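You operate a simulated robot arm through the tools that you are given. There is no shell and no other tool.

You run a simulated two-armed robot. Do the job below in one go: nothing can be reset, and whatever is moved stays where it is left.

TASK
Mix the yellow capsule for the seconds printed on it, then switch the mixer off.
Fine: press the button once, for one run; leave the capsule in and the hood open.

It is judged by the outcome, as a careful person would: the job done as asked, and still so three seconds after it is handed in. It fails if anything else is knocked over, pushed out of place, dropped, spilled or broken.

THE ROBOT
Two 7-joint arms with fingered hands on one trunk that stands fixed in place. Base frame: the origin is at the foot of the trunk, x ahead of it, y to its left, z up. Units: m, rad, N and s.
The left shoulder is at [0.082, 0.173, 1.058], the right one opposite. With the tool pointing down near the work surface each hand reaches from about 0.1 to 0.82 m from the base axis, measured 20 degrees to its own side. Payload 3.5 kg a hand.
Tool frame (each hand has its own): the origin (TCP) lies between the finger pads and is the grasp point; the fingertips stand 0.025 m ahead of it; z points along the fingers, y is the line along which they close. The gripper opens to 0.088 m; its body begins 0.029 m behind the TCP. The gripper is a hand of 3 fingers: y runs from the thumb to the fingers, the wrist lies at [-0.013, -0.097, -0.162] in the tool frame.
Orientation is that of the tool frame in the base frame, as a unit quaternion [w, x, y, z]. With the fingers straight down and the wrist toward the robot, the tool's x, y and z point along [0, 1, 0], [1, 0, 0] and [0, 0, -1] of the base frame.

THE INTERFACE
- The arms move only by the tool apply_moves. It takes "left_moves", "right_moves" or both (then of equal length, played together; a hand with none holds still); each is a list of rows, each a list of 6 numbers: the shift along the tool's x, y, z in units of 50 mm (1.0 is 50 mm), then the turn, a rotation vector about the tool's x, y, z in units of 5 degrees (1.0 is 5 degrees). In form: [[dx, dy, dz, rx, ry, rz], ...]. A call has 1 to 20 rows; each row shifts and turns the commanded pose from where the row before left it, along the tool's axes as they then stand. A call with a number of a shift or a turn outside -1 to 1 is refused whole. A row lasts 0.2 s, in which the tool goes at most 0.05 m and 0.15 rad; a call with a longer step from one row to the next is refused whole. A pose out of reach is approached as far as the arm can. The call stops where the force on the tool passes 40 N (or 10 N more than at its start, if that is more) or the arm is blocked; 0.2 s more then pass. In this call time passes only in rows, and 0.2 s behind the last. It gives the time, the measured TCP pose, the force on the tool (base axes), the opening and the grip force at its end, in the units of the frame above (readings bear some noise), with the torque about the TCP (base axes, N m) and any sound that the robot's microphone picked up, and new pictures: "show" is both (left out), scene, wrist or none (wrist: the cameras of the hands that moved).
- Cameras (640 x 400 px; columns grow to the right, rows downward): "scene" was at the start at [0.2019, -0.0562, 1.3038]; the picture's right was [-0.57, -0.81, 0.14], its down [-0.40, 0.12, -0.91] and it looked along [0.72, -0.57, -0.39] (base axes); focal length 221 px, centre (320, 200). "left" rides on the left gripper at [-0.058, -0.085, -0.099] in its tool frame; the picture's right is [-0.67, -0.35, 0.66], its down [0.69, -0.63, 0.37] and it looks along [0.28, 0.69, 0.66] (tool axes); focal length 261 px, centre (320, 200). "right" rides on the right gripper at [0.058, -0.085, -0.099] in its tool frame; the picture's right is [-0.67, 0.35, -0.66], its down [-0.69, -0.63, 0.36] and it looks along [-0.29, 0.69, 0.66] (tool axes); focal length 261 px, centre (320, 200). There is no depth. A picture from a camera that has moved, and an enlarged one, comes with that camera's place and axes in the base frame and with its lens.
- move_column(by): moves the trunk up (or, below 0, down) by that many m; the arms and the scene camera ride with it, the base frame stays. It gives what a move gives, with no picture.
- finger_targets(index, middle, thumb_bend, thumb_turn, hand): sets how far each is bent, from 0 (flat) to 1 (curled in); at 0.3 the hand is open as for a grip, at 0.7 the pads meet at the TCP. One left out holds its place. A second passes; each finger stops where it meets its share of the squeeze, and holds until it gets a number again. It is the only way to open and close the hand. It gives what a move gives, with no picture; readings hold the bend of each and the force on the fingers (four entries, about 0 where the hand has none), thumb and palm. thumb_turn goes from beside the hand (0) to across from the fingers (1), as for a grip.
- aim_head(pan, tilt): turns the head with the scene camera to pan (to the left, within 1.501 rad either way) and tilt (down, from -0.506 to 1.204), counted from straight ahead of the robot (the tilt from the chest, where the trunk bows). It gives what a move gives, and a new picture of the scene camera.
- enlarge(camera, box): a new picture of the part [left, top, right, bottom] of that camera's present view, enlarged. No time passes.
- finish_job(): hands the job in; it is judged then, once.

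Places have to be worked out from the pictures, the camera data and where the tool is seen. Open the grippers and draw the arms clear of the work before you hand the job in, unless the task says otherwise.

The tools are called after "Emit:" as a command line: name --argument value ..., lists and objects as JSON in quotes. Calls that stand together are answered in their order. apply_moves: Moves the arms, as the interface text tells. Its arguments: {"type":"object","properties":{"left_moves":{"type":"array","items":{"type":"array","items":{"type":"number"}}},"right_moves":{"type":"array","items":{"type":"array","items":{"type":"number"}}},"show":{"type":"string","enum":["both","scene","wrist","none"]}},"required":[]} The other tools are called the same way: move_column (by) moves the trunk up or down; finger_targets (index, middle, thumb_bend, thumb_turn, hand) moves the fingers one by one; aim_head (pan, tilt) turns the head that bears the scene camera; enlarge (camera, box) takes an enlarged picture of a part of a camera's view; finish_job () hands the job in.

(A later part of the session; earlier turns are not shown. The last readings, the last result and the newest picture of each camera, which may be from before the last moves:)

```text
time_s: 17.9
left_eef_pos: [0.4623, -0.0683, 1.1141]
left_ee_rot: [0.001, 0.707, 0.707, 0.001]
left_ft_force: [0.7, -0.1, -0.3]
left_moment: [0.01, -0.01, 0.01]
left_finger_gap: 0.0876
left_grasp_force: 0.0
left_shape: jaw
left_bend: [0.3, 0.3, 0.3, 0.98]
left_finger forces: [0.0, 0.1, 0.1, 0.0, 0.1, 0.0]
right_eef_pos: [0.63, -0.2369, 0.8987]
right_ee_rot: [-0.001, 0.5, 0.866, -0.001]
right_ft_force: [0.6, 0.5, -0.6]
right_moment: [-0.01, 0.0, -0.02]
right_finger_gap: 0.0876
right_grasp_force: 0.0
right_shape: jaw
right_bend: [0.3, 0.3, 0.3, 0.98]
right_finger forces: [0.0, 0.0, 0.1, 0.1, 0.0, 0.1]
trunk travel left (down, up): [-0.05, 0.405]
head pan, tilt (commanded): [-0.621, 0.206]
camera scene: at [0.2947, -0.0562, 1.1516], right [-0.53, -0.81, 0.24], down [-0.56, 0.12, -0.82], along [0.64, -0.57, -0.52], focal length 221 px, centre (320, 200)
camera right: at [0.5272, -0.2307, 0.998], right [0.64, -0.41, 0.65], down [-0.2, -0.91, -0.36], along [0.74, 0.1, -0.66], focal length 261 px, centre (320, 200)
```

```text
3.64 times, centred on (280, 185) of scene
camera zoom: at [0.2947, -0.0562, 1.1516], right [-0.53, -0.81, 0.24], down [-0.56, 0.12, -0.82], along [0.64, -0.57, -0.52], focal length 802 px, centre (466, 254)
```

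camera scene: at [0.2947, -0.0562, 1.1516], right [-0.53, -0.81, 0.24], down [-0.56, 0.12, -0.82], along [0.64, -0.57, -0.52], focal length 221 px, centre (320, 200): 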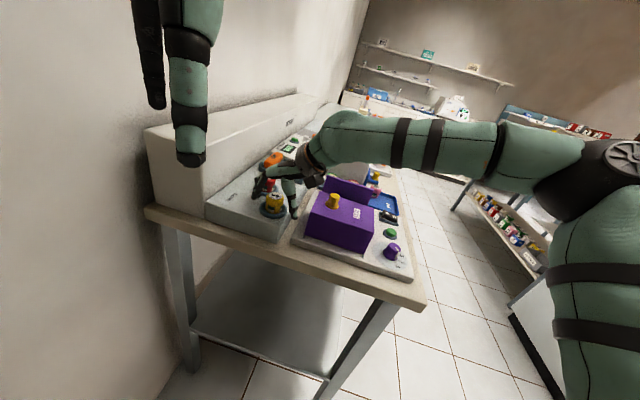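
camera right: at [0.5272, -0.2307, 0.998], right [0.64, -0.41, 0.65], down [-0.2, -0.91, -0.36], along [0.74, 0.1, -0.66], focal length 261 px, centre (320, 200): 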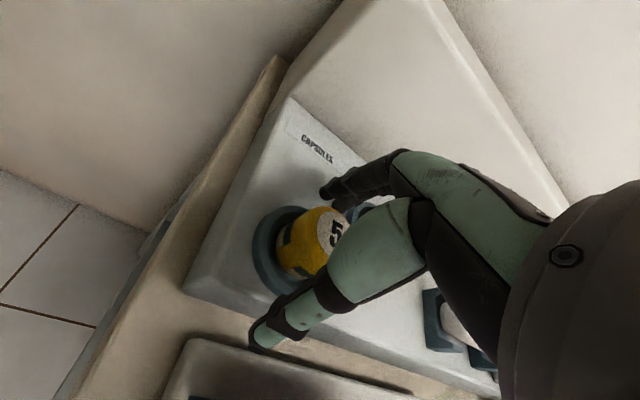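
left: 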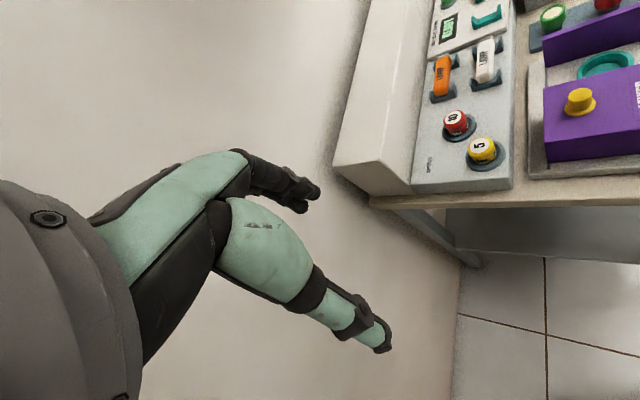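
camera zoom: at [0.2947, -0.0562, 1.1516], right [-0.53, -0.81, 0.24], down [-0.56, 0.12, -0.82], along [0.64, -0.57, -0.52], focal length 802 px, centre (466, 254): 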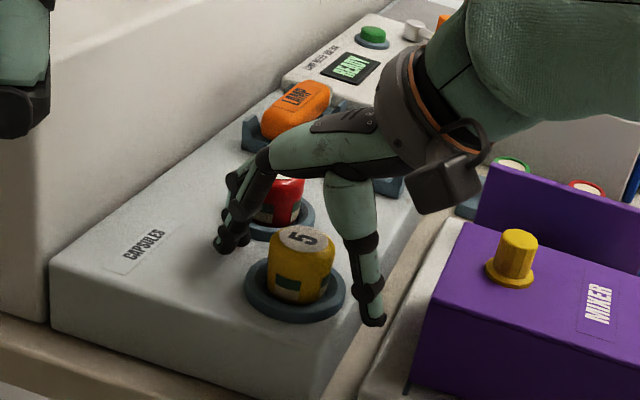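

The fingers straddle the yellow capsule with the red one clear. Closing the right hand on the capsule.

Emit:
finger_targets --hand "right" --index 0.7 --middle 0.7 --thumb_bend 0.7

Emit:
enlarge --camera "scene" --box '[230, 130, 330, 240]'

Emit:
enlarge --camera "left" --box '[400, 0, 640, 200]'

Emit:
enlarge --camera "right" --box '[200, 150, 440, 350]'

```text
time_s: 18.9
left_eef_pos: [0.4619, -0.065, 1.1151]
left_ee_rot: [0.0, 0.707, 0.707, -0.001]
left_ft_force: [0.8, 0.1, 0.1]
left_moment: [0.0, 0.02, 0.0]
left_finger_gap: 0.0876
left_grasp_force: 0.1
left_shape: jaw
left_bend: [0.3, 0.3, 0.3, 0.98]
left_finger forces: [0.0, 0.1, 0.0, 0.0, 0.0, 0.1]
right_eef_pos: [0.6304, -0.2351, 0.8994]
right_ee_rot: [0.0, 0.5, 0.866, -0.001]
right_ft_force: [17.8, 5.1, 17.0]
right_moment: [0.2, -0.91, 0.02]
right_finger_gap: 0.0497
right_grasp_force: 24.5
right_shape: fingers
right_bend: [0.49, 0.51, 0.48, 0.98]
right_finger forces: [13.5, 26.5, 0.1, 0.0, 8.8, 0.1]
trunk travel left (down, up): [-0.05, 0.405]
head pan, tilt (commanded): [-0.621, 0.206]
```

```text
3.64 times, centred on (280, 185) of scene
camera zoom: at [0.2952, -0.0544, 1.1519], right [-0.53, -0.81, 0.24], down [-0.56, 0.12, -0.82], along [0.64, -0.57, -0.52], focal length 802 px, centre (466, 254)
```

zoom: 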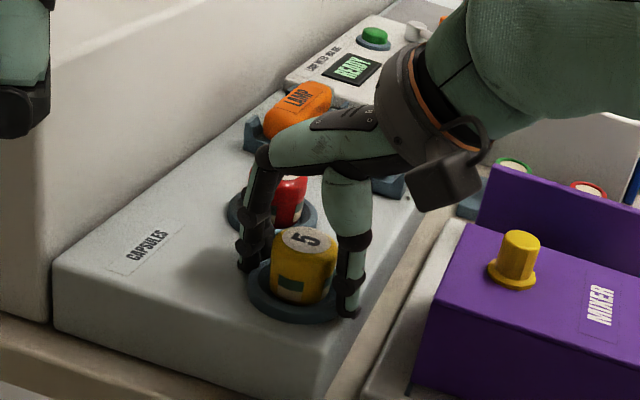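

```text
2.00 times, centred on (520, 100) of left
camera zoom: at [0.3772, -0.1242, 1.2138], right [-0.35, -0.67, -0.65], down [-0.63, 0.68, -0.37], along [0.69, 0.28, -0.66], focal length 521 px, centre (-80, 400)
```

zoom: 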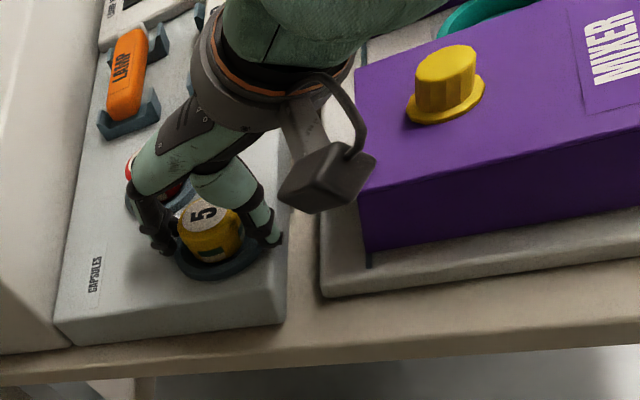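

```text
2.00 times, centred on (320, 250) of right
camera zoom: at [0.528, -0.229, 0.9996], right [0.64, -0.41, 0.66], down [-0.2, -0.91, -0.37], along [0.74, 0.1, -0.66], focal length 521 px, centre (320, 100)
```

zoom: 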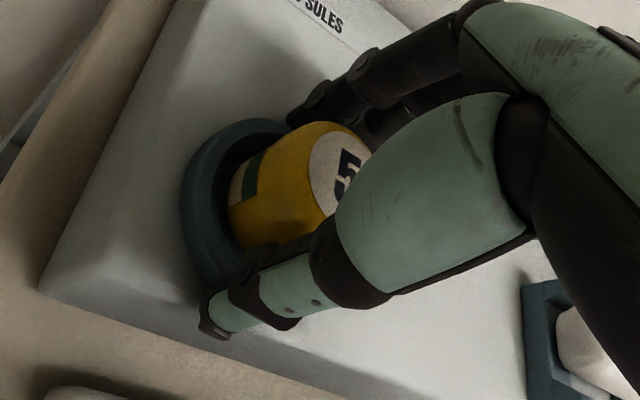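

The closing met the holder ring (17 N upward/sideways, uneven finger forces), so I'm a few mm too low. I'll open a little, raise 8 mm and re-close.

Emit:
finger_targets --hand "right" --index 0.4 --middle 0.4 --thumb_bend 0.4

Emit:
apply_moves --right_moves '[[0, 0, -0.16, 0, 0, 0]]' --show "both"

Emit:
enlarge --camera "scene" --box '[230, 130, 330, 240]'

Emit:
enlarge --camera "right" --box '[200, 150, 440, 350]'

```text
time_s: 19.9
left_eef_pos: [0.4615, -0.0679, 1.113]
left_ee_rot: [0.001, 0.707, 0.708, 0.0]
left_ft_force: [-0.2, 0.0, -0.1]
left_moment: [-0.02, -0.02, 0.0]
left_finger_gap: 0.0876
left_grasp_force: 0.0
left_shape: jaw
left_bend: [0.3, 0.3, 0.3, 0.98]
left_finger forces: [0.0, 0.0, 0.0, 0.0, 0.0, 0.0]
right_eef_pos: [0.6292, -0.2365, 0.8995]
right_ee_rot: [-0.001, 0.499, 0.866, -0.001]
right_ft_force: [-0.2, 0.1, 1.0]
right_moment: [-0.02, -0.01, -0.04]
right_finger_gap: 0.0634
right_grasp_force: 0.3
right_shape: fingers
right_bend: [0.4, 0.4, 0.4, 0.98]
right_finger forces: [0.1, 1.0, 0.1, 0.0, 0.0, 0.0]
trunk travel left (down, up): [-0.05, 0.405]
head pan, tilt (commanded): [-0.621, 0.206]
```

```text
time_s: 20.3
left_eef_pos: [0.4617, -0.0675, 1.1134]
left_ee_rot: [0.0, 0.706, 0.708, 0.0]
left_ft_force: [-0.5, 0.4, -0.4]
left_moment: [-0.02, 0.01, -0.01]
left_finger_gap: 0.0875
left_grasp_force: 0.1
left_shape: jaw
left_bend: [0.3, 0.3, 0.3, 0.98]
left_finger forces: [0.0, 0.0, 0.1, 0.1, 0.1, 0.0]
right_eef_pos: [0.6292, -0.2383, 0.907]
right_ee_rot: [-0.001, 0.5, 0.866, -0.002]
right_ft_force: [-0.3, 0.0, 0.3]
right_moment: [0.01, -0.01, 0.01]
right_finger_gap: 0.063
right_grasp_force: 0.1
right_shape: fingers
right_bend: [0.4, 0.4, 0.4, 0.98]
right_finger forces: [0.1, 0.0, 0.0, 0.1, 0.0, 0.0]
trunk travel left (down, up): [-0.05, 0.405]
head pan, tilt (commanded): [-0.621, 0.206]
camera scene: at [0.2944, -0.056, 1.1518], right [-0.53, -0.81, 0.24], down [-0.56, 0.12, -0.82], along [0.64, -0.57, -0.52], focal length 221 px, centre (320, 200)
camera right: at [0.5268, -0.2308, 1.0067], right [0.64, -0.41, 0.65], down [-0.2, -0.91, -0.36], along [0.74, 0.1, -0.66], focal length 261 px, centre (320, 200)
```

scene: 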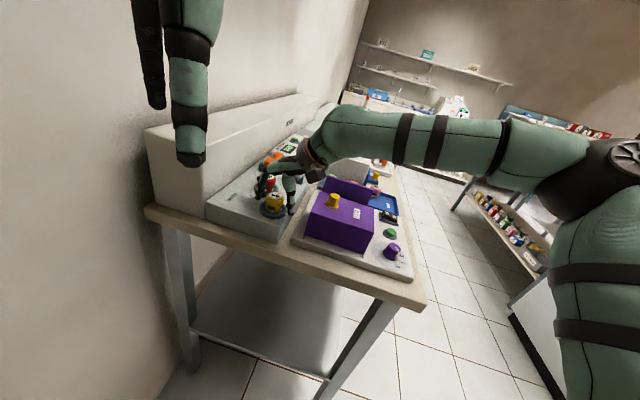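
right: 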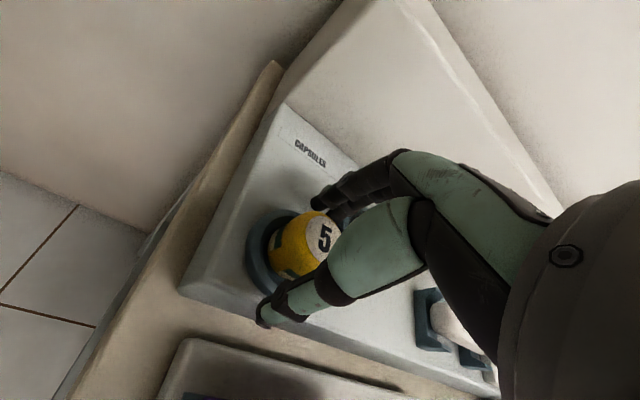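

```text
3.64 times, centred on (280, 185) of scene
camera zoom: at [0.2944, -0.056, 1.1518], right [-0.53, -0.81, 0.24], down [-0.56, 0.12, -0.82], along [0.64, -0.57, -0.52], focal length 802 px, centre (466, 254)
```

zoom: 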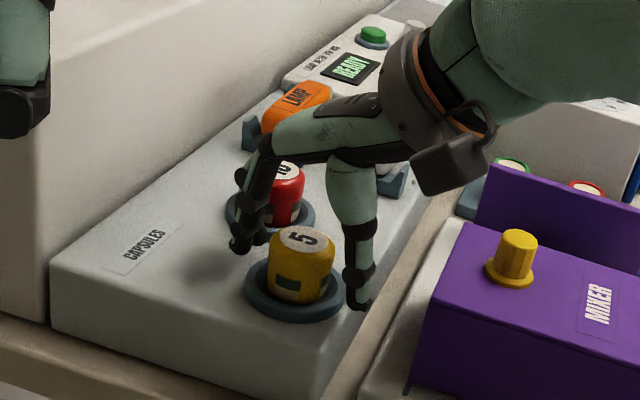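

```text
2.00 times, centred on (320, 250) of right
camera zoom: at [0.5268, -0.2308, 1.0067], right [0.64, -0.41, 0.65], down [-0.2, -0.91, -0.36], along [0.74, 0.1, -0.66], focal length 521 px, centre (320, 100)
```

zoom: 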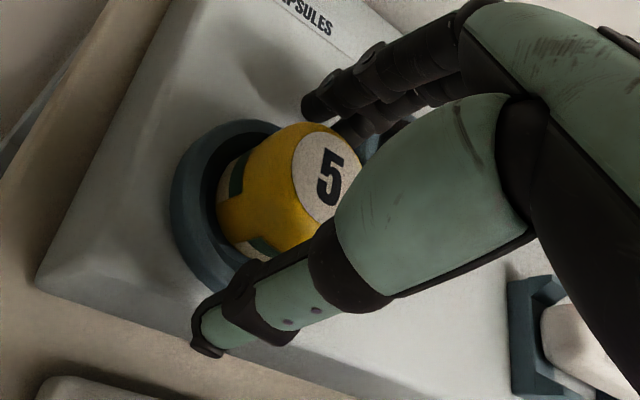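

Centred (offset ~0-3 mm) with the tips now higher. Closing again.

Emit:
finger_targets --hand "right" --index 0.7 --middle 0.7 --thumb_bend 0.7

Emit:
enlarge --camera "scene" --box '[230, 130, 330, 240]'

Emit:
enlarge --camera "right" --box '[200, 150, 440, 350]'

```text
time_s: 21.3
left_eef_pos: [0.4598, -0.0661, 1.1142]
left_ee_rot: [0.001, 0.707, 0.708, -0.001]
left_ft_force: [0.1, -0.1, -0.3]
left_moment: [-0.04, -0.02, -0.02]
left_finger_gap: 0.0877
left_grasp_force: 0.1
left_shape: jaw
left_bend: [0.3, 0.3, 0.3, 0.98]
left_finger forces: [0.1, 0.1, 0.0, 0.0, 0.0, 0.1]
right_eef_pos: [0.6304, -0.2362, 0.9089]
right_ee_rot: [-0.001, 0.5, 0.866, -0.001]
right_ft_force: [9.0, 1.7, 12.4]
right_moment: [0.16, -0.63, -0.03]
right_finger_gap: 0.0263
right_grasp_force: 15.8
right_shape: fingers
right_bend: [0.57, 0.53, 0.6, 0.97]
right_finger forces: [8.1, 15.3, 0.0, 0.0, 8.1, 0.0]
trunk travel left (down, up): [-0.05, 0.405]
head pan, tilt (commanded): [-0.621, 0.206]
```

```text
3.64 times, centred on (280, 185) of scene
camera zoom: at [0.2943, -0.0551, 1.152], right [-0.53, -0.81, 0.24], down [-0.56, 0.12, -0.82], along [0.64, -0.57, -0.52], focal length 802 px, centre (466, 254)
```

zoom: 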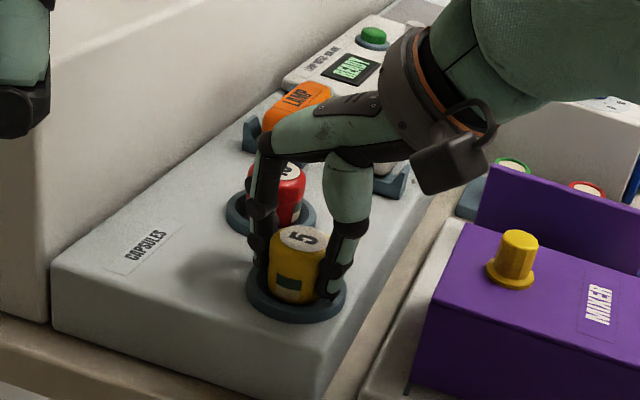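

```text
2.00 times, centred on (320, 250) of right
camera zoom: at [0.5269, -0.2299, 1.0077], right [0.64, -0.41, 0.66], down [-0.2, -0.91, -0.36], along [0.74, 0.1, -0.66], focal length 521 px, centre (320, 100)
```

zoom: 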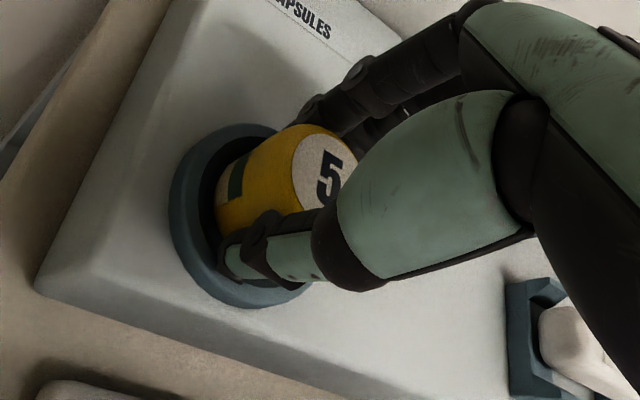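

Still some ring contact (12 N up). I'll open slightly, raise another 6 mm and re-grip, so that only the capsule is held.

Emit:
finger_targets --hand "right" --index 0.42 --middle 0.42 --thumb_bend 0.42

Emit:
apply_moves --right_moves '[[0, 0, -0.12, 0, 0, 0]]' --show "none"

Emit:
finger_targets --hand "right" --index 0.7 --middle 0.7 --thumb_bend 0.7

Emit:
enlarge --camera "scene" --box '[230, 130, 330, 240]'

Emit:
enlarge --camera "right" --box '[200, 150, 440, 350]'

```text
time_s: 22.3
left_eef_pos: [0.4628, -0.0682, 1.115]
left_ee_rot: [0.0, 0.707, 0.708, 0.0]
left_ft_force: [0.1, -0.3, -0.2]
left_moment: [0.0, -0.02, 0.0]
left_finger_gap: 0.0876
left_grasp_force: 0.0
left_shape: jaw
left_bend: [0.3, 0.3, 0.3, 0.98]
left_finger forces: [0.0, 0.0, 0.0, 0.0, 0.0, 0.0]
right_eef_pos: [0.6288, -0.2375, 0.9074]
right_ee_rot: [-0.001, 0.5, 0.866, -0.001]
right_ft_force: [-0.5, 0.1, 0.6]
right_moment: [-0.04, -0.04, 0.01]
right_finger_gap: 0.0587
right_grasp_force: 0.1
right_shape: fingers
right_bend: [0.42, 0.42, 0.42, 0.97]
right_finger forces: [0.1, 0.0, 0.1, 0.0, 0.0, 0.1]
trunk travel left (down, up): [-0.05, 0.405]
head pan, tilt (commanded): [-0.621, 0.206]
```

```text
time_s: 22.7
left_eef_pos: [0.4619, -0.0692, 1.1149]
left_ee_rot: [0.001, 0.707, 0.708, 0.0]
left_ft_force: [-0.1, -0.1, -0.3]
left_moment: [0.01, -0.02, -0.01]
left_finger_gap: 0.0876
left_grasp_force: 0.0
left_shape: jaw
left_bend: [0.3, 0.3, 0.3, 0.98]
left_finger forces: [0.0, 0.1, 0.0, 0.0, 0.0, 0.0]
right_eef_pos: [0.6296, -0.236, 0.9138]
right_ee_rot: [-0.002, 0.499, 0.866, -0.001]
right_ft_force: [0.3, 0.5, -0.7]
right_moment: [0.03, -0.01, 0.03]
right_finger_gap: 0.0587
right_grasp_force: 0.0
right_shape: fingers
right_bend: [0.42, 0.42, 0.42, 0.97]
right_finger forces: [0.0, 0.0, 0.0, 0.0, 0.1, 0.0]
trunk travel left (down, up): [-0.05, 0.405]
head pan, tilt (commanded): [-0.621, 0.206]
```

```text
time_s: 23.7
left_eef_pos: [0.4616, -0.0677, 1.1132]
left_ee_rot: [-0.001, 0.706, 0.708, 0.0]
left_ft_force: [-1.7, 0.2, -0.3]
left_moment: [0.01, 0.0, 0.0]
left_finger_gap: 0.0878
left_grasp_force: 0.1
left_shape: jaw
left_bend: [0.3, 0.3, 0.3, 0.98]
left_finger forces: [0.1, 0.0, 0.1, 0.0, 0.0, 0.0]
right_eef_pos: [0.6285, -0.2367, 0.9129]
right_ee_rot: [-0.001, 0.5, 0.866, -0.002]
right_ft_force: [2.2, 0.0, 1.3]
right_moment: [0.01, -0.08, 0.0]
right_finger_gap: 0.0267
right_grasp_force: 12.1
right_shape: fingers
right_bend: [0.59, 0.63, 0.57, 0.96]
right_finger forces: [7.0, 6.1, 0.0, 0.0, 11.0, 0.0]
trunk travel left (down, up): [-0.05, 0.405]
head pan, tilt (commanded): [-0.621, 0.206]
```

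```text
3.64 times, centred on (280, 185) of scene
camera zoom: at [0.2948, -0.056, 1.1517], right [-0.53, -0.81, 0.24], down [-0.56, 0.12, -0.82], along [0.64, -0.57, -0.52], focal length 802 px, centre (466, 254)
```

zoom: 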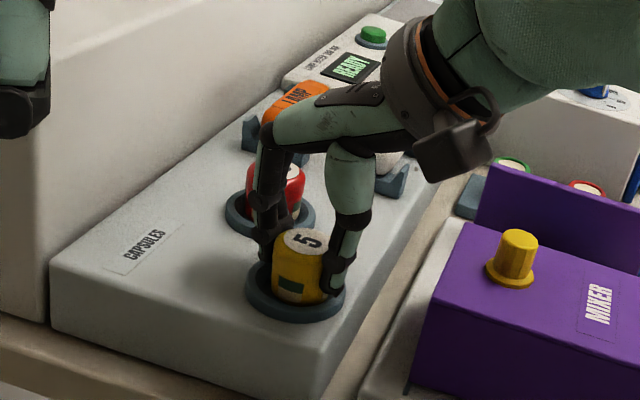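

```text
2.00 times, centred on (320, 250) of right
camera zoom: at [0.5272, -0.2308, 1.0125], right [0.64, -0.41, 0.65], down [-0.2, -0.91, -0.36], along [0.74, 0.1, -0.66], focal length 521 px, centre (320, 100)
```

zoom: 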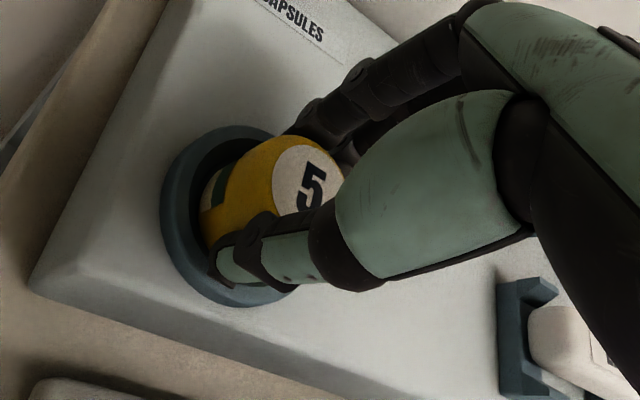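

Balanced grip now (7.0 + 6.1 vs 11.0 N, tool force ~2 N). Lifting slowly 30 mm and checking that the capsule follows.

Emit:
apply_moves --right_moves '[[0, 0, -0.15, 0, 0, 0], [0, 0, -0.2, 0, 0, 0], [0, 0, -0.25, 0, 0, 0]]' --show "none"

Emit:
enlarge --camera "scene" --box '[230, 130, 330, 240]'

Emit:
enlarge --camera "right" --box '[200, 150, 440, 350]'

```text
time_s: 24.5
left_eef_pos: [0.4608, -0.0676, 1.1147]
left_ee_rot: [0.0, 0.707, 0.708, -0.001]
left_ft_force: [0.4, 0.3, 0.9]
left_moment: [-0.03, -0.03, -0.03]
left_finger_gap: 0.0876
left_grasp_force: 0.1
left_shape: jaw
left_bend: [0.3, 0.3, 0.3, 0.98]
left_finger forces: [0.0, 0.0, 0.0, 0.0, 0.0, 0.0]
right_eef_pos: [0.6296, -0.2366, 0.943]
right_ee_rot: [-0.001, 0.499, 0.866, -0.002]
right_ft_force: [-0.1, -0.2, -0.4]
right_moment: [-0.01, 0.0, 0.03]
right_finger_gap: 0.0262
right_grasp_force: 11.7
right_shape: fingers
right_bend: [0.59, 0.63, 0.57, 0.96]
right_finger forces: [6.6, 5.4, 0.0, 0.0, 11.8, 0.0]
trunk travel left (down, up): [-0.05, 0.405]
head pan, tilt (commanded): [-0.621, 0.206]
```

```text
3.64 times, centred on (280, 185) of scene
camera zoom: at [0.2943, -0.056, 1.1518], right [-0.53, -0.81, 0.24], down [-0.56, 0.12, -0.82], along [0.64, -0.57, -0.52], focal length 802 px, centre (466, 254)
```

zoom: 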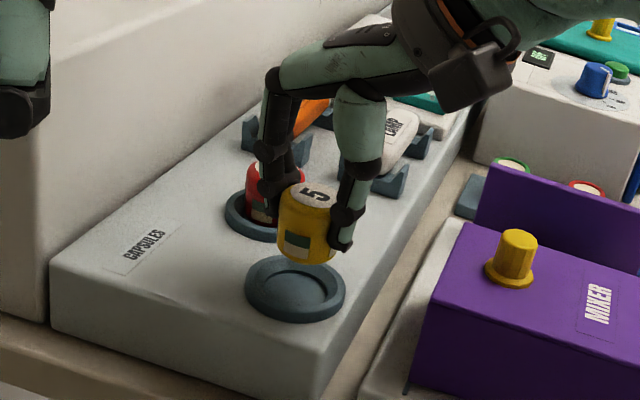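

```text
2.00 times, centred on (320, 250) of right
camera zoom: at [0.5273, -0.2306, 1.0426], right [0.64, -0.41, 0.65], down [-0.2, -0.91, -0.36], along [0.74, 0.1, -0.66], focal length 521 px, centre (320, 100)
```

zoom: 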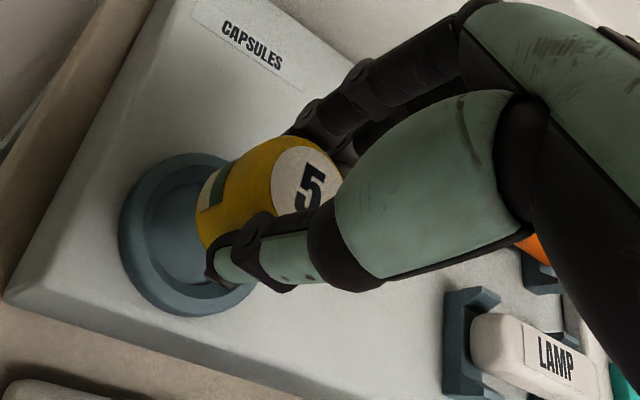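

The capsule is held firmly (top ≈6 mm ahead of TCP, ~41 mm tall). I'll raise to z≈1.0 and carry it over the hood's corner to hover above the cup, watching for reach flags.

Emit:
apply_moves --right_moves '[[0, 0, -0.6, 0, 0, 0], [0, 0, -0.6, 0, 0, 0], [-0.552, -0.367, 0, 0, 0, 0], [-0.552, -0.367, 0, 0, 0, 0], [-0.552, -0.367, 0, 0, 0, 0], [-0.552, -0.367, 0, 0, 0, 0], [-0.552, -0.367, 0, 0, 0, 0], [-0.552, -0.367, 0, 0, 0, 0]]' --show "both"

```text
time_s: 26.3
left_eef_pos: [0.4626, -0.068, 1.115]
left_ee_rot: [0.0, 0.706, 0.708, 0.001]
left_ft_force: [0.2, 0.7, -0.4]
left_moment: [-0.02, -0.01, 0.01]
left_finger_gap: 0.0877
left_grasp_force: 0.1
left_shape: jaw
left_bend: [0.3, 0.3, 0.3, 0.98]
left_finger forces: [0.0, 0.1, 0.0, 0.0, 0.0, 0.1]
right_eef_pos: [0.6171, -0.4358, 1.0031]
right_ee_rot: [-0.002, 0.5, 0.866, -0.001]
right_ft_force: [-0.5, 0.0, -0.1]
right_moment: [0.03, -0.02, 0.0]
right_finger_gap: 0.0263
right_grasp_force: 11.5
right_shape: fingers
right_bend: [0.59, 0.64, 0.57, 0.96]
right_finger forces: [6.5, 5.6, 0.0, 0.0, 11.5, 0.0]
trunk travel left (down, up): [-0.05, 0.405]
head pan, tilt (commanded): [-0.621, 0.206]
camera scene: at [0.2946, -0.0567, 1.1517], right [-0.53, -0.81, 0.24], down [-0.56, 0.12, -0.82], along [0.64, -0.57, -0.52], focal length 221 px, centre (320, 200)
camera right: at [0.5142, -0.4298, 1.1022], right [0.64, -0.41, 0.65], down [-0.2, -0.91, -0.36], along [0.74, 0.1, -0.66], focal length 261 px, centre (320, 200)
```

scene: 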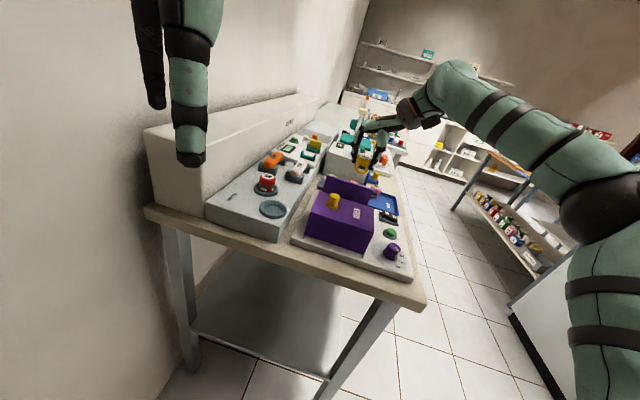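
right: 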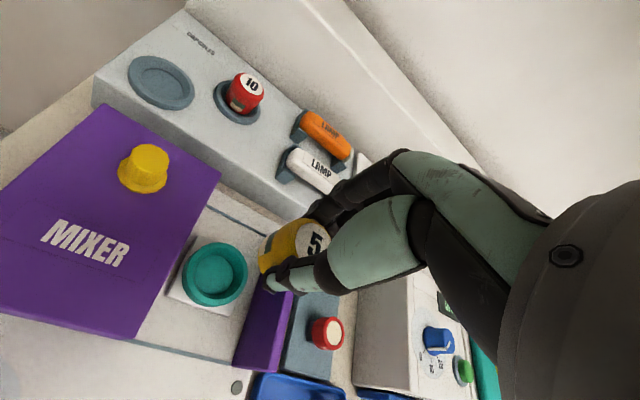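

No reach flag at the cup. I'll enlarge the wrist view to localise the cup relative to the tool accurately.

Emit:
enlarge --camera "right" --box '[150, 190, 330, 390]'

Emit:
enlarge --camera "right" --box '[0, 90, 320, 400]'

Emit:
enlarge --camera "scene" --box '[290, 110, 430, 290]'

```text
2.00 times, centred on (240, 290) of right
camera zoom: at [0.5142, -0.4298, 1.1022], right [0.64, -0.41, 0.65], down [-0.2, -0.91, -0.36], along [0.74, 0.1, -0.66], focal length 521 px, centre (480, 20)
```

zoom: 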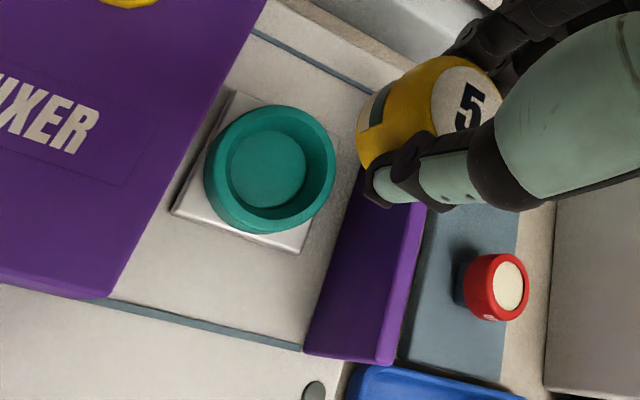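

```text
1.29 times, centred on (160, 245) of right
camera zoom: at [0.5142, -0.4298, 1.1022], right [0.64, -0.41, 0.65], down [-0.2, -0.91, -0.36], along [0.74, 0.1, -0.66], focal length 336 px, centre (526, 142)
```

zoom: 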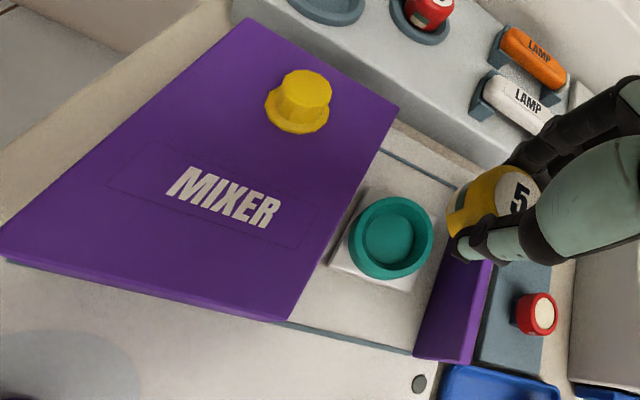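

```text
2.22 times, centred on (360, 200) of scene
camera zoom: at [0.2946, -0.0567, 1.1517], right [-0.53, -0.81, 0.24], down [-0.56, 0.12, -0.82], along [0.64, -0.57, -0.52], focal length 490 px, centre (231, 200)
```

zoom: 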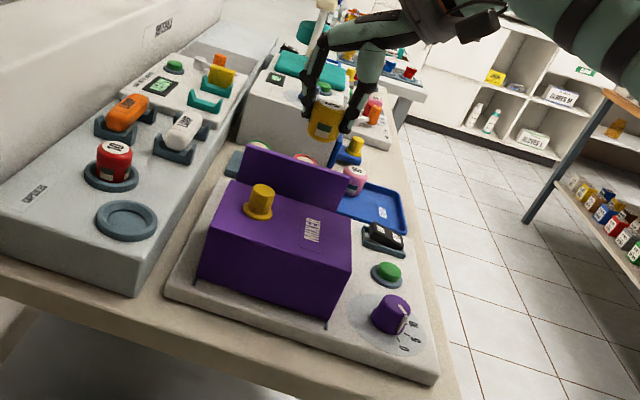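

The cup's rim centre is ~6 mm further along tool +y from the capsule axis; cup rim z≈0.85. I'll correct by 6 mm and descend to z≈0.94 (capsule bottom just entering the slot), watching reach.

Emit:
apply_moves --right_moves '[[0.02, 0.12, 0, 0, 0, 0], [0, 0, 0.42, 0, 0, 0], [0, 0, 0.42, 0, 0, 0], [0, 0, 0.4, 0, 0, 0]]' --show "both"

Emit:
enlarge --camera "right" --box '[150, 150, 390, 390]'

Emit:
enlarge --camera "scene" --box '[310, 120, 420, 260]'

Emit:
enlarge --camera "left" --box '[500, 0, 640, 120]'

```text
time_s: 27.3
left_eef_pos: [0.4622, -0.0671, 1.1149]
left_ee_rot: [0.0, 0.706, 0.708, 0.0]
left_ft_force: [-0.4, 0.3, 0.5]
left_moment: [0.02, 0.0, 0.0]
left_finger_gap: 0.0877
left_grasp_force: 0.0
left_shape: jaw
left_bend: [0.3, 0.3, 0.3, 0.98]
left_finger forces: [0.0, 0.0, 0.1, 0.0, 0.1, 0.0]
right_eef_pos: [0.6215, -0.431, 0.9407]
right_ee_rot: [-0.002, 0.5, 0.866, -0.001]
right_ft_force: [-0.3, 0.3, -0.2]
right_moment: [0.0, -0.04, 0.0]
right_finger_gap: 0.0264
right_grasp_force: 11.8
right_shape: fingers
right_bend: [0.59, 0.64, 0.57, 0.96]
right_finger forces: [6.5, 5.6, 0.0, 0.0, 11.5, 0.0]
trunk travel left (down, up): [-0.05, 0.405]
head pan, tilt (commanded): [-0.621, 0.206]
camera scene: at [0.2947, -0.0565, 1.1516], right [-0.53, -0.81, 0.24], down [-0.56, 0.12, -0.82], along [0.64, -0.57, -0.52], focal length 221 px, centre (320, 200)
camera right: at [0.5195, -0.4252, 1.0397], right [0.64, -0.41, 0.65], down [-0.2, -0.91, -0.36], along [0.74, 0.1, -0.66], focal length 261 px, centre (320, 200)
```

scene: 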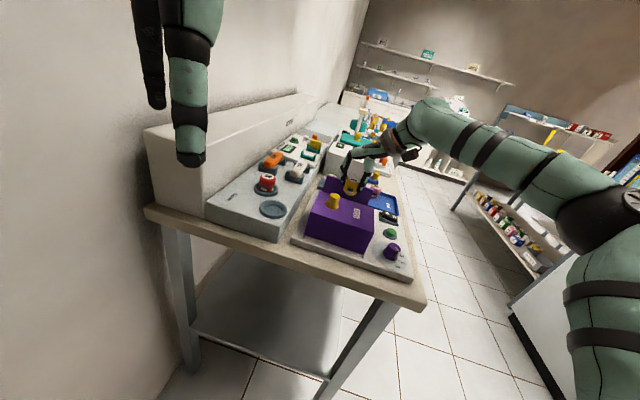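
right: 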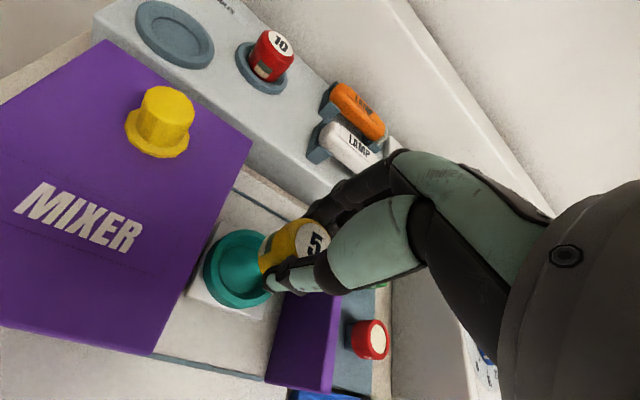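

```text
1.67 times, centred on (270, 270) of right
camera zoom: at [0.5195, -0.4252, 1.0397], right [0.64, -0.41, 0.65], down [-0.2, -0.91, -0.36], along [0.74, 0.1, -0.66], focal length 434 px, centre (403, 83)
```

zoom: 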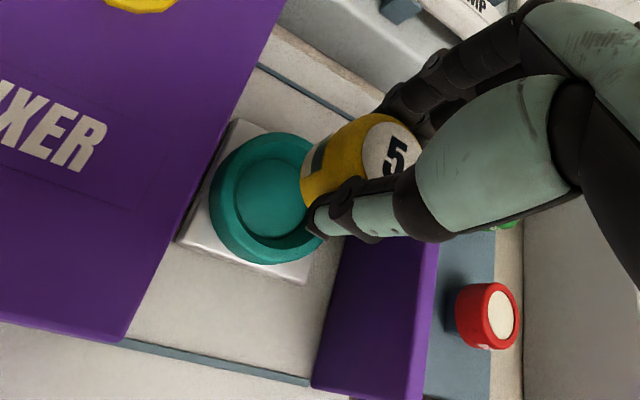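

```text
2.86 times, centred on (365, 190) of scene
camera zoom: at [0.2947, -0.0565, 1.1516], right [-0.53, -0.81, 0.24], down [-0.56, 0.12, -0.82], along [0.64, -0.57, -0.52], focal length 630 px, centre (191, 229)
```

zoom: 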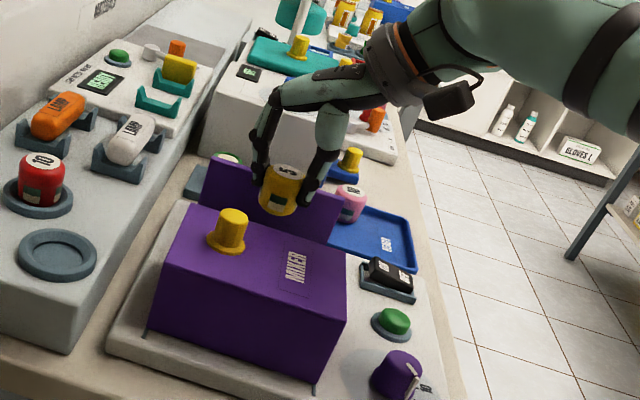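

```text
3.33 times, centred on (570, 60) of left
camera zoom: at [0.3767, -0.1264, 1.2134], right [-0.35, -0.67, -0.66], down [-0.63, 0.68, -0.37], along [0.69, 0.29, -0.66], focal length 869 px, centre (-513, 667)
```

zoom: 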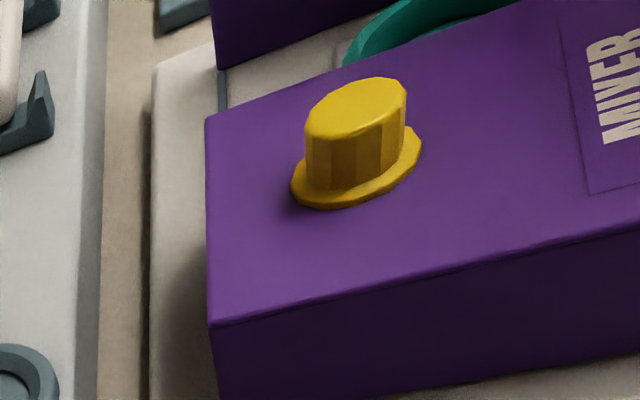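

Still no reach flag. Let me zoom more on the cup and capsule to refine the offset before lowering.

Emit:
enlarge --camera "right" --box '[190, 200, 340, 320]'

Emit:
enlarge --camera "scene" --box '[325, 140, 395, 210]'

```text
3.33 times, centred on (265, 260) of right
camera zoom: at [0.5195, -0.4252, 1.0397], right [0.64, -0.41, 0.65], down [-0.2, -0.91, -0.36], along [0.74, 0.1, -0.66], focal length 869 px, centre (503, 0)
```

zoom: 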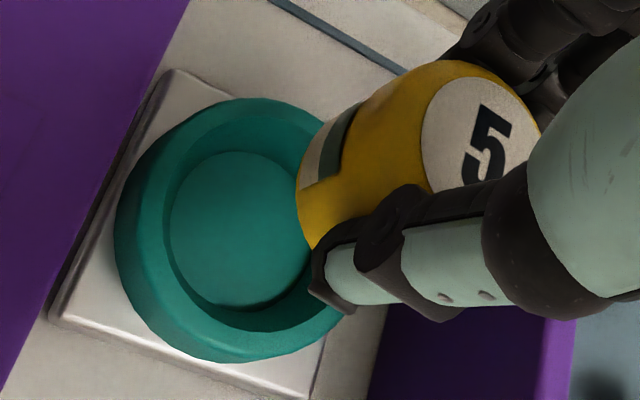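

```text
5.71 times, centred on (360, 175) of scene
camera zoom: at [0.2947, -0.0565, 1.1516], right [-0.53, -0.81, 0.24], down [-0.56, 0.12, -0.82], along [0.64, -0.57, -0.52], focal length 1260 px, centre (91, 343)
```

zoom: 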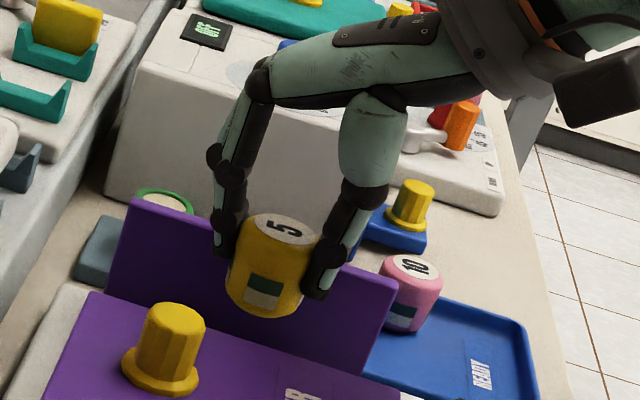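

Capsule axis and cup centre agree within ~3-4 mm. Descending 35 mm so the capsule's bottom is just above the rim, then re-checking.

Emit:
apply_moves --right_moves '[[0, 0, 0.25, 0, 0, 0], [0, 0, 0.25, 0, 0, 0], [0, 0, 0.2, 0, 0, 0]]' --show "none"

Emit:
enlarge --camera "right" --box '[190, 170, 400, 350]'

Emit:
enlarge --camera "scene" --box '[325, 140, 395, 210]'

```text
time_s: 28.1
left_eef_pos: [0.4608, -0.069, 1.114]
left_ee_rot: [0.0, 0.707, 0.708, -0.001]
left_ft_force: [-0.2, -0.1, -0.6]
left_moment: [0.02, 0.02, 0.01]
left_finger_gap: 0.0876
left_grasp_force: 0.1
left_shape: jaw
left_bend: [0.3, 0.3, 0.3, 0.98]
left_finger forces: [0.1, 0.0, 0.1, 0.0, 0.0, 0.0]
right_eef_pos: [0.6226, -0.4323, 0.9048]
right_ee_rot: [-0.001, 0.5, 0.866, -0.002]
right_ft_force: [-0.5, 0.1, -0.6]
right_moment: [-0.02, 0.02, 0.02]
right_finger_gap: 0.026
right_grasp_force: 11.7
right_shape: fingers
right_bend: [0.6, 0.64, 0.57, 0.96]
right_finger forces: [6.4, 5.8, 0.0, 0.1, 11.1, 0.0]
trunk travel left (down, up): [-0.05, 0.405]
head pan, tilt (commanded): [-0.621, 0.206]
```

```text
2.22 times, centred on (295, 260) of right
camera zoom: at [0.5194, -0.4249, 1.0053], right [0.64, -0.4, 0.65], down [-0.2, -0.91, -0.36], along [0.74, 0.1, -0.66], focal length 579 px, centre (376, 67)
```

zoom: 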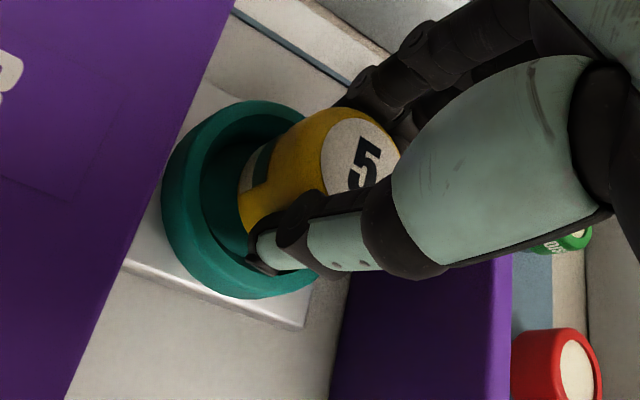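

```text
5.71 times, centred on (360, 175) of scene
camera zoom: at [0.2946, -0.0562, 1.1517], right [-0.53, -0.81, 0.24], down [-0.56, 0.12, -0.82], along [0.64, -0.57, -0.52], focal length 1260 px, centre (91, 343)
```

zoom: 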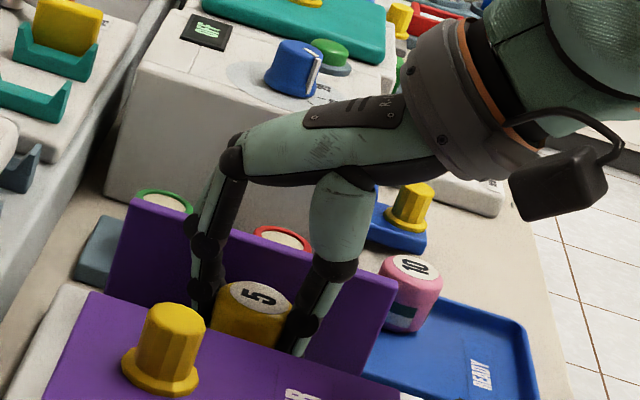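

The capsule is now hovering at the rim. I'll zoom in once more to judge concentricity.

Emit:
enlarge --camera "right" --box '[230, 190, 340, 290]'

Emit:
enlarge --camera "left" --box '[560, 0, 640, 60]'

```text
4.00 times, centred on (285, 240) of right
camera zoom: at [0.5194, -0.4249, 1.0053], right [0.64, -0.4, 0.65], down [-0.2, -0.91, -0.36], along [0.74, 0.1, -0.66], focal length 1043 px, centre (460, 40)
```

zoom: 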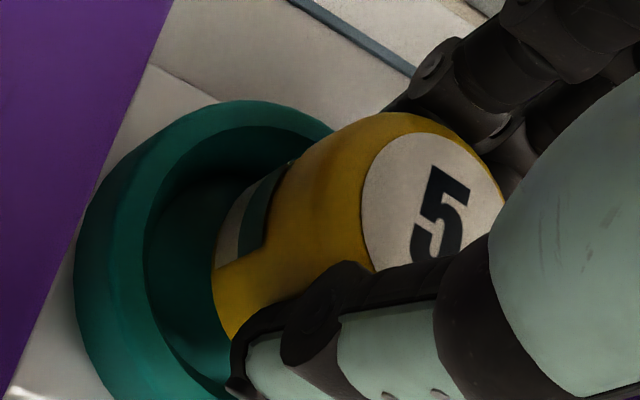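

```text
6.67 times, centred on (600, 30) of left
camera zoom: at [0.3766, -0.1262, 1.2135], right [-0.35, -0.67, -0.66], down [-0.63, 0.68, -0.37], along [0.69, 0.29, -0.66], focal length 1738 px, centre (-1547, 1333)
```

zoom: 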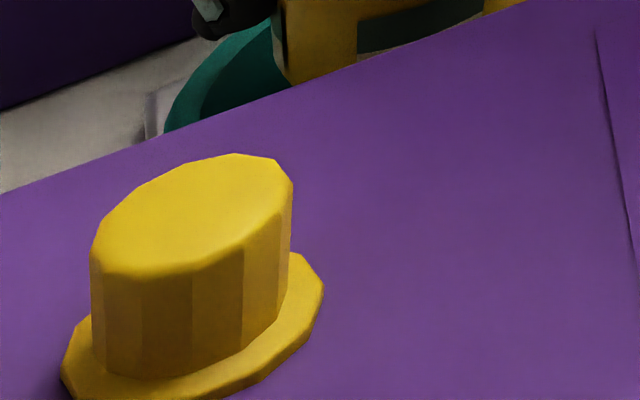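

I'll apply a small ~2 mm correction and lower another 12 mm, checking force.

Emit:
apply_moves --right_moves '[[0.03, -0.04, 0, 0, 0, 0], [0, 0, 0.12, 0, 0, 0], [0, 0, 0.12, 0, 0, 0]]' --show "none"

Emit:
enlarge --camera "right" --box '[210, 170, 360, 290]'

Emit:
enlarge --camera "scene" --box '[325, 140, 395, 210]'

```text
time_s: 28.9
left_eef_pos: [0.4624, -0.066, 1.1149]
left_ee_rot: [0.001, 0.707, 0.708, 0.0]
left_ft_force: [0.6, -0.3, -0.2]
left_moment: [-0.01, 0.0, 0.02]
left_finger_gap: 0.0876
left_grasp_force: 0.1
left_shape: jaw
left_bend: [0.3, 0.3, 0.3, 0.98]
left_finger forces: [0.0, 0.0, 0.0, 0.0, 0.0, 0.0]
right_eef_pos: [0.6192, -0.4313, 0.8958]
right_ee_rot: [0.0, 0.5, 0.866, 0.0]
right_ft_force: [2.6, 3.1, 3.6]
right_moment: [0.07, -0.1, 0.02]
right_finger_gap: 0.0261
right_grasp_force: 13.3
right_shape: fingers
right_bend: [0.59, 0.64, 0.58, 0.96]
right_finger forces: [8.3, 6.8, 0.1, 0.0, 10.4, 0.1]
trunk travel left (down, up): [-0.05, 0.405]
head pan, tilt (commanded): [-0.621, 0.206]
```

```text
3.33 times, centred on (285, 230) of right
camera zoom: at [0.5166, -0.4237, 0.9945], right [0.64, -0.4, 0.66], down [-0.2, -0.91, -0.36], along [0.74, 0.1, -0.66], focal length 869 px, centre (437, 100)
```

zoom: 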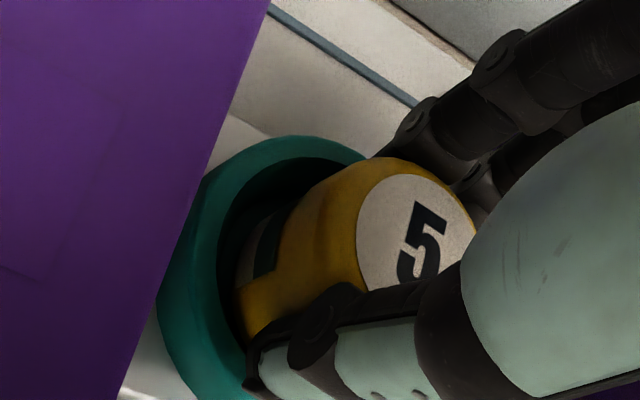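

```text
5.71 times, centred on (360, 175) of scene
camera zoom: at [0.2944, -0.0549, 1.152], right [-0.53, -0.81, 0.24], down [-0.56, 0.12, -0.82], along [0.64, -0.57, -0.52], focal length 1260 px, centre (91, 343)
```

zoom: 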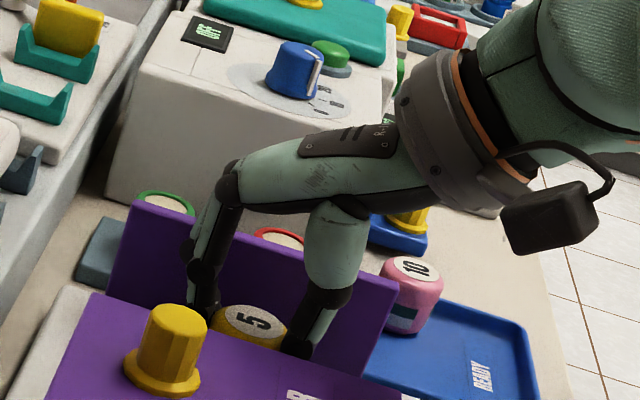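

Light contact (≈4-5 N, pushing toward tool +y). I'll yield 2 mm toward +y at constant height and see if the force goes away.

Emit:
apply_moves --right_moves '[[0, 0.05, 0, 0, 0, 0]]' --show "none"

```text
time_s: 29.3
left_eef_pos: [0.4628, -0.0672, 1.113]
left_ee_rot: [-0.001, 0.707, 0.708, -0.001]
left_ft_force: [-1.6, -0.4, 0.2]
left_moment: [-0.01, -0.02, -0.01]
left_finger_gap: 0.0878
left_grasp_force: 0.1
left_shape: jaw
left_bend: [0.3, 0.3, 0.3, 0.98]
left_finger forces: [0.0, 0.1, 0.0, 0.1, 0.0, 0.1]
right_eef_pos: [0.6196, -0.4309, 0.8938]
right_ee_rot: [-0.001, 0.5, 0.866, -0.002]
right_ft_force: [0.0, 0.1, -0.2]
right_moment: [0.0, -0.02, -0.02]
right_finger_gap: 0.0257
right_grasp_force: 12.5
right_shape: fingers
right_bend: [0.59, 0.64, 0.58, 0.96]
right_finger forces: [7.1, 5.9, 0.0, 0.1, 11.3, 0.1]
trunk travel left (down, up): [-0.05, 0.405]
head pan, tilt (commanded): [-0.621, 0.206]
```

Force gone. Lowering in 4 mm steps.

Emit:
apply_moves --right_moves '[[0, 0, 0.08, 0, 0, 0]]' --show "none"

```text
time_s: 29.7
left_eef_pos: [0.4608, -0.0675, 1.1124]
left_ee_rot: [0.0, 0.706, 0.708, -0.001]
left_ft_force: [0.1, 0.7, 0.2]
left_moment: [0.01, 0.02, 0.02]
left_finger_gap: 0.0876
left_grasp_force: 0.0
left_shape: jaw
left_bend: [0.3, 0.3, 0.3, 0.98]
left_finger forces: [0.1, 0.0, 0.0, 0.0, 0.1, 0.0]
right_eef_pos: [0.62, -0.4303, 0.8895]
right_ee_rot: [-0.001, 0.5, 0.866, 0.0]
right_ft_force: [2.6, 2.4, 2.6]
right_moment: [0.05, -0.08, -0.01]
right_finger_gap: 0.0259
right_grasp_force: 12.4
right_shape: fingers
right_bend: [0.59, 0.64, 0.58, 0.96]
right_finger forces: [7.9, 6.6, 0.0, 0.0, 10.7, 0.1]
trunk travel left (down, up): [-0.05, 0.405]
head pan, tilt (commanded): [-0.621, 0.206]
```

Same direction of contact again (conical seat pushing toward +y). Yielding another 2.5 mm, then 3 mm down.

Emit:
apply_moves --right_moves '[[0, 0.05, 0, 0, 0, 0]]' --show "none"

Emit:
enlarge --camera "right" --box '[210, 150, 390, 290]'

```text
time_s: 30.1
left_eef_pos: [0.4619, -0.0675, 1.1139]
left_ee_rot: [0.0, 0.707, 0.707, 0.0]
left_ft_force: [0.0, -0.5, 0.4]
left_moment: [0.0, -0.03, 0.02]
left_finger_gap: 0.0878
left_grasp_force: 0.0
left_shape: jaw
left_bend: [0.3, 0.3, 0.3, 0.98]
left_finger forces: [0.0, 0.1, 0.0, 0.0, 0.0, 0.0]
right_eef_pos: [0.6227, -0.4287, 0.8907]
right_ee_rot: [0.0, 0.5, 0.866, 0.0]
right_ft_force: [-1.5, -0.4, 3.4]
right_moment: [-0.02, 0.01, -0.01]
right_finger_gap: 0.026
right_grasp_force: 12.4
right_shape: fingers
right_bend: [0.6, 0.64, 0.58, 0.95]
right_finger forces: [6.4, 5.8, 0.0, 0.1, 12.7, 0.0]
trunk travel left (down, up): [-0.05, 0.405]
head pan, tilt (commanded): [-0.621, 0.206]
```

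```text
2.86 times, centred on (300, 220) of right
camera zoom: at [0.5202, -0.4229, 0.9898], right [0.64, -0.41, 0.65], down [-0.2, -0.91, -0.36], along [0.74, 0.1, -0.66], focal length 745 px, centre (377, 143)
```

zoom: 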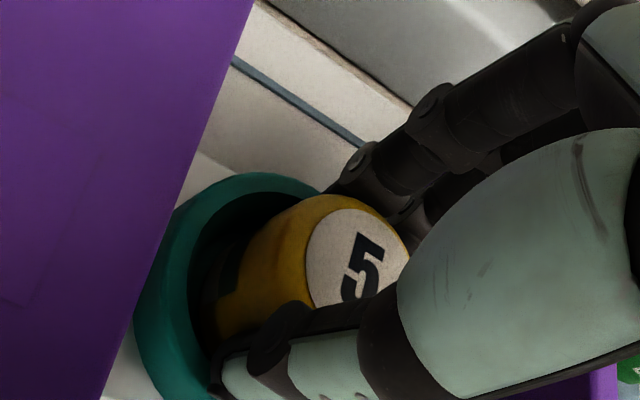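

Now mainly a vertical reaction (3.4 N). I'll press 2 mm further to see whether it is seated.

Emit:
apply_moves --right_moves '[[0, 0, 0.04, 0, 0, 0]]' --show "none"

Emit:
enlarge --camera "right" --box '[210, 150, 390, 290]'

Emit:
enlarge --camera "scene" --box '[325, 140, 395, 210]'

```text
time_s: 30.5
left_eef_pos: [0.4599, -0.0667, 1.1147]
left_ee_rot: [0.001, 0.706, 0.708, 0.001]
left_ft_force: [0.2, 0.2, -0.3]
left_moment: [-0.02, 0.04, 0.0]
left_finger_gap: 0.088
left_grasp_force: 0.1
left_shape: jaw
left_bend: [0.3, 0.3, 0.3, 0.98]
left_finger forces: [0.0, 0.0, 0.0, 0.1, 0.1, 0.1]
right_eef_pos: [0.6231, -0.4287, 0.8896]
right_ee_rot: [0.0, 0.5, 0.866, 0.0]
right_ft_force: [-0.1, -2.0, 9.7]
right_moment: [-0.02, -0.01, -0.03]
right_finger_gap: 0.0259
right_grasp_force: 13.1
right_shape: fingers
right_bend: [0.6, 0.64, 0.58, 0.95]
right_finger forces: [6.5, 6.8, 0.0, 0.1, 12.9, 0.0]
trunk travel left (down, up): [-0.05, 0.405]
head pan, tilt (commanded): [-0.621, 0.206]
```

```text
2.86 times, centred on (300, 220) of right
camera zoom: at [0.5199, -0.4224, 0.989], right [0.64, -0.41, 0.66], down [-0.2, -0.91, -0.37], along [0.74, 0.1, -0.66], focal length 745 px, centre (377, 143)
```

zoom: 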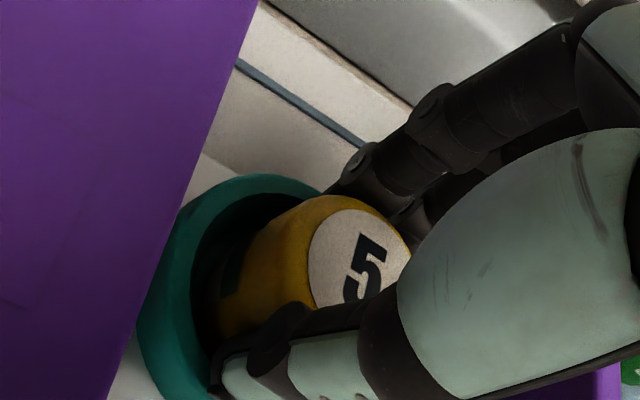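

```text
5.71 times, centred on (360, 175) of scene
camera zoom: at [0.2931, -0.0557, 1.1523], right [-0.53, -0.81, 0.24], down [-0.56, 0.12, -0.82], along [0.64, -0.57, -0.52], focal length 1260 px, centre (91, 343)
```

zoom: 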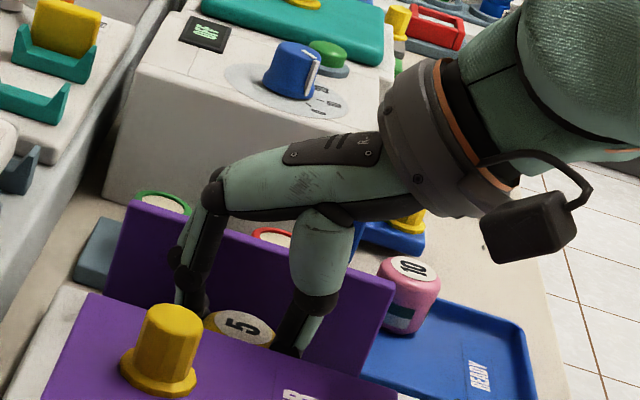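

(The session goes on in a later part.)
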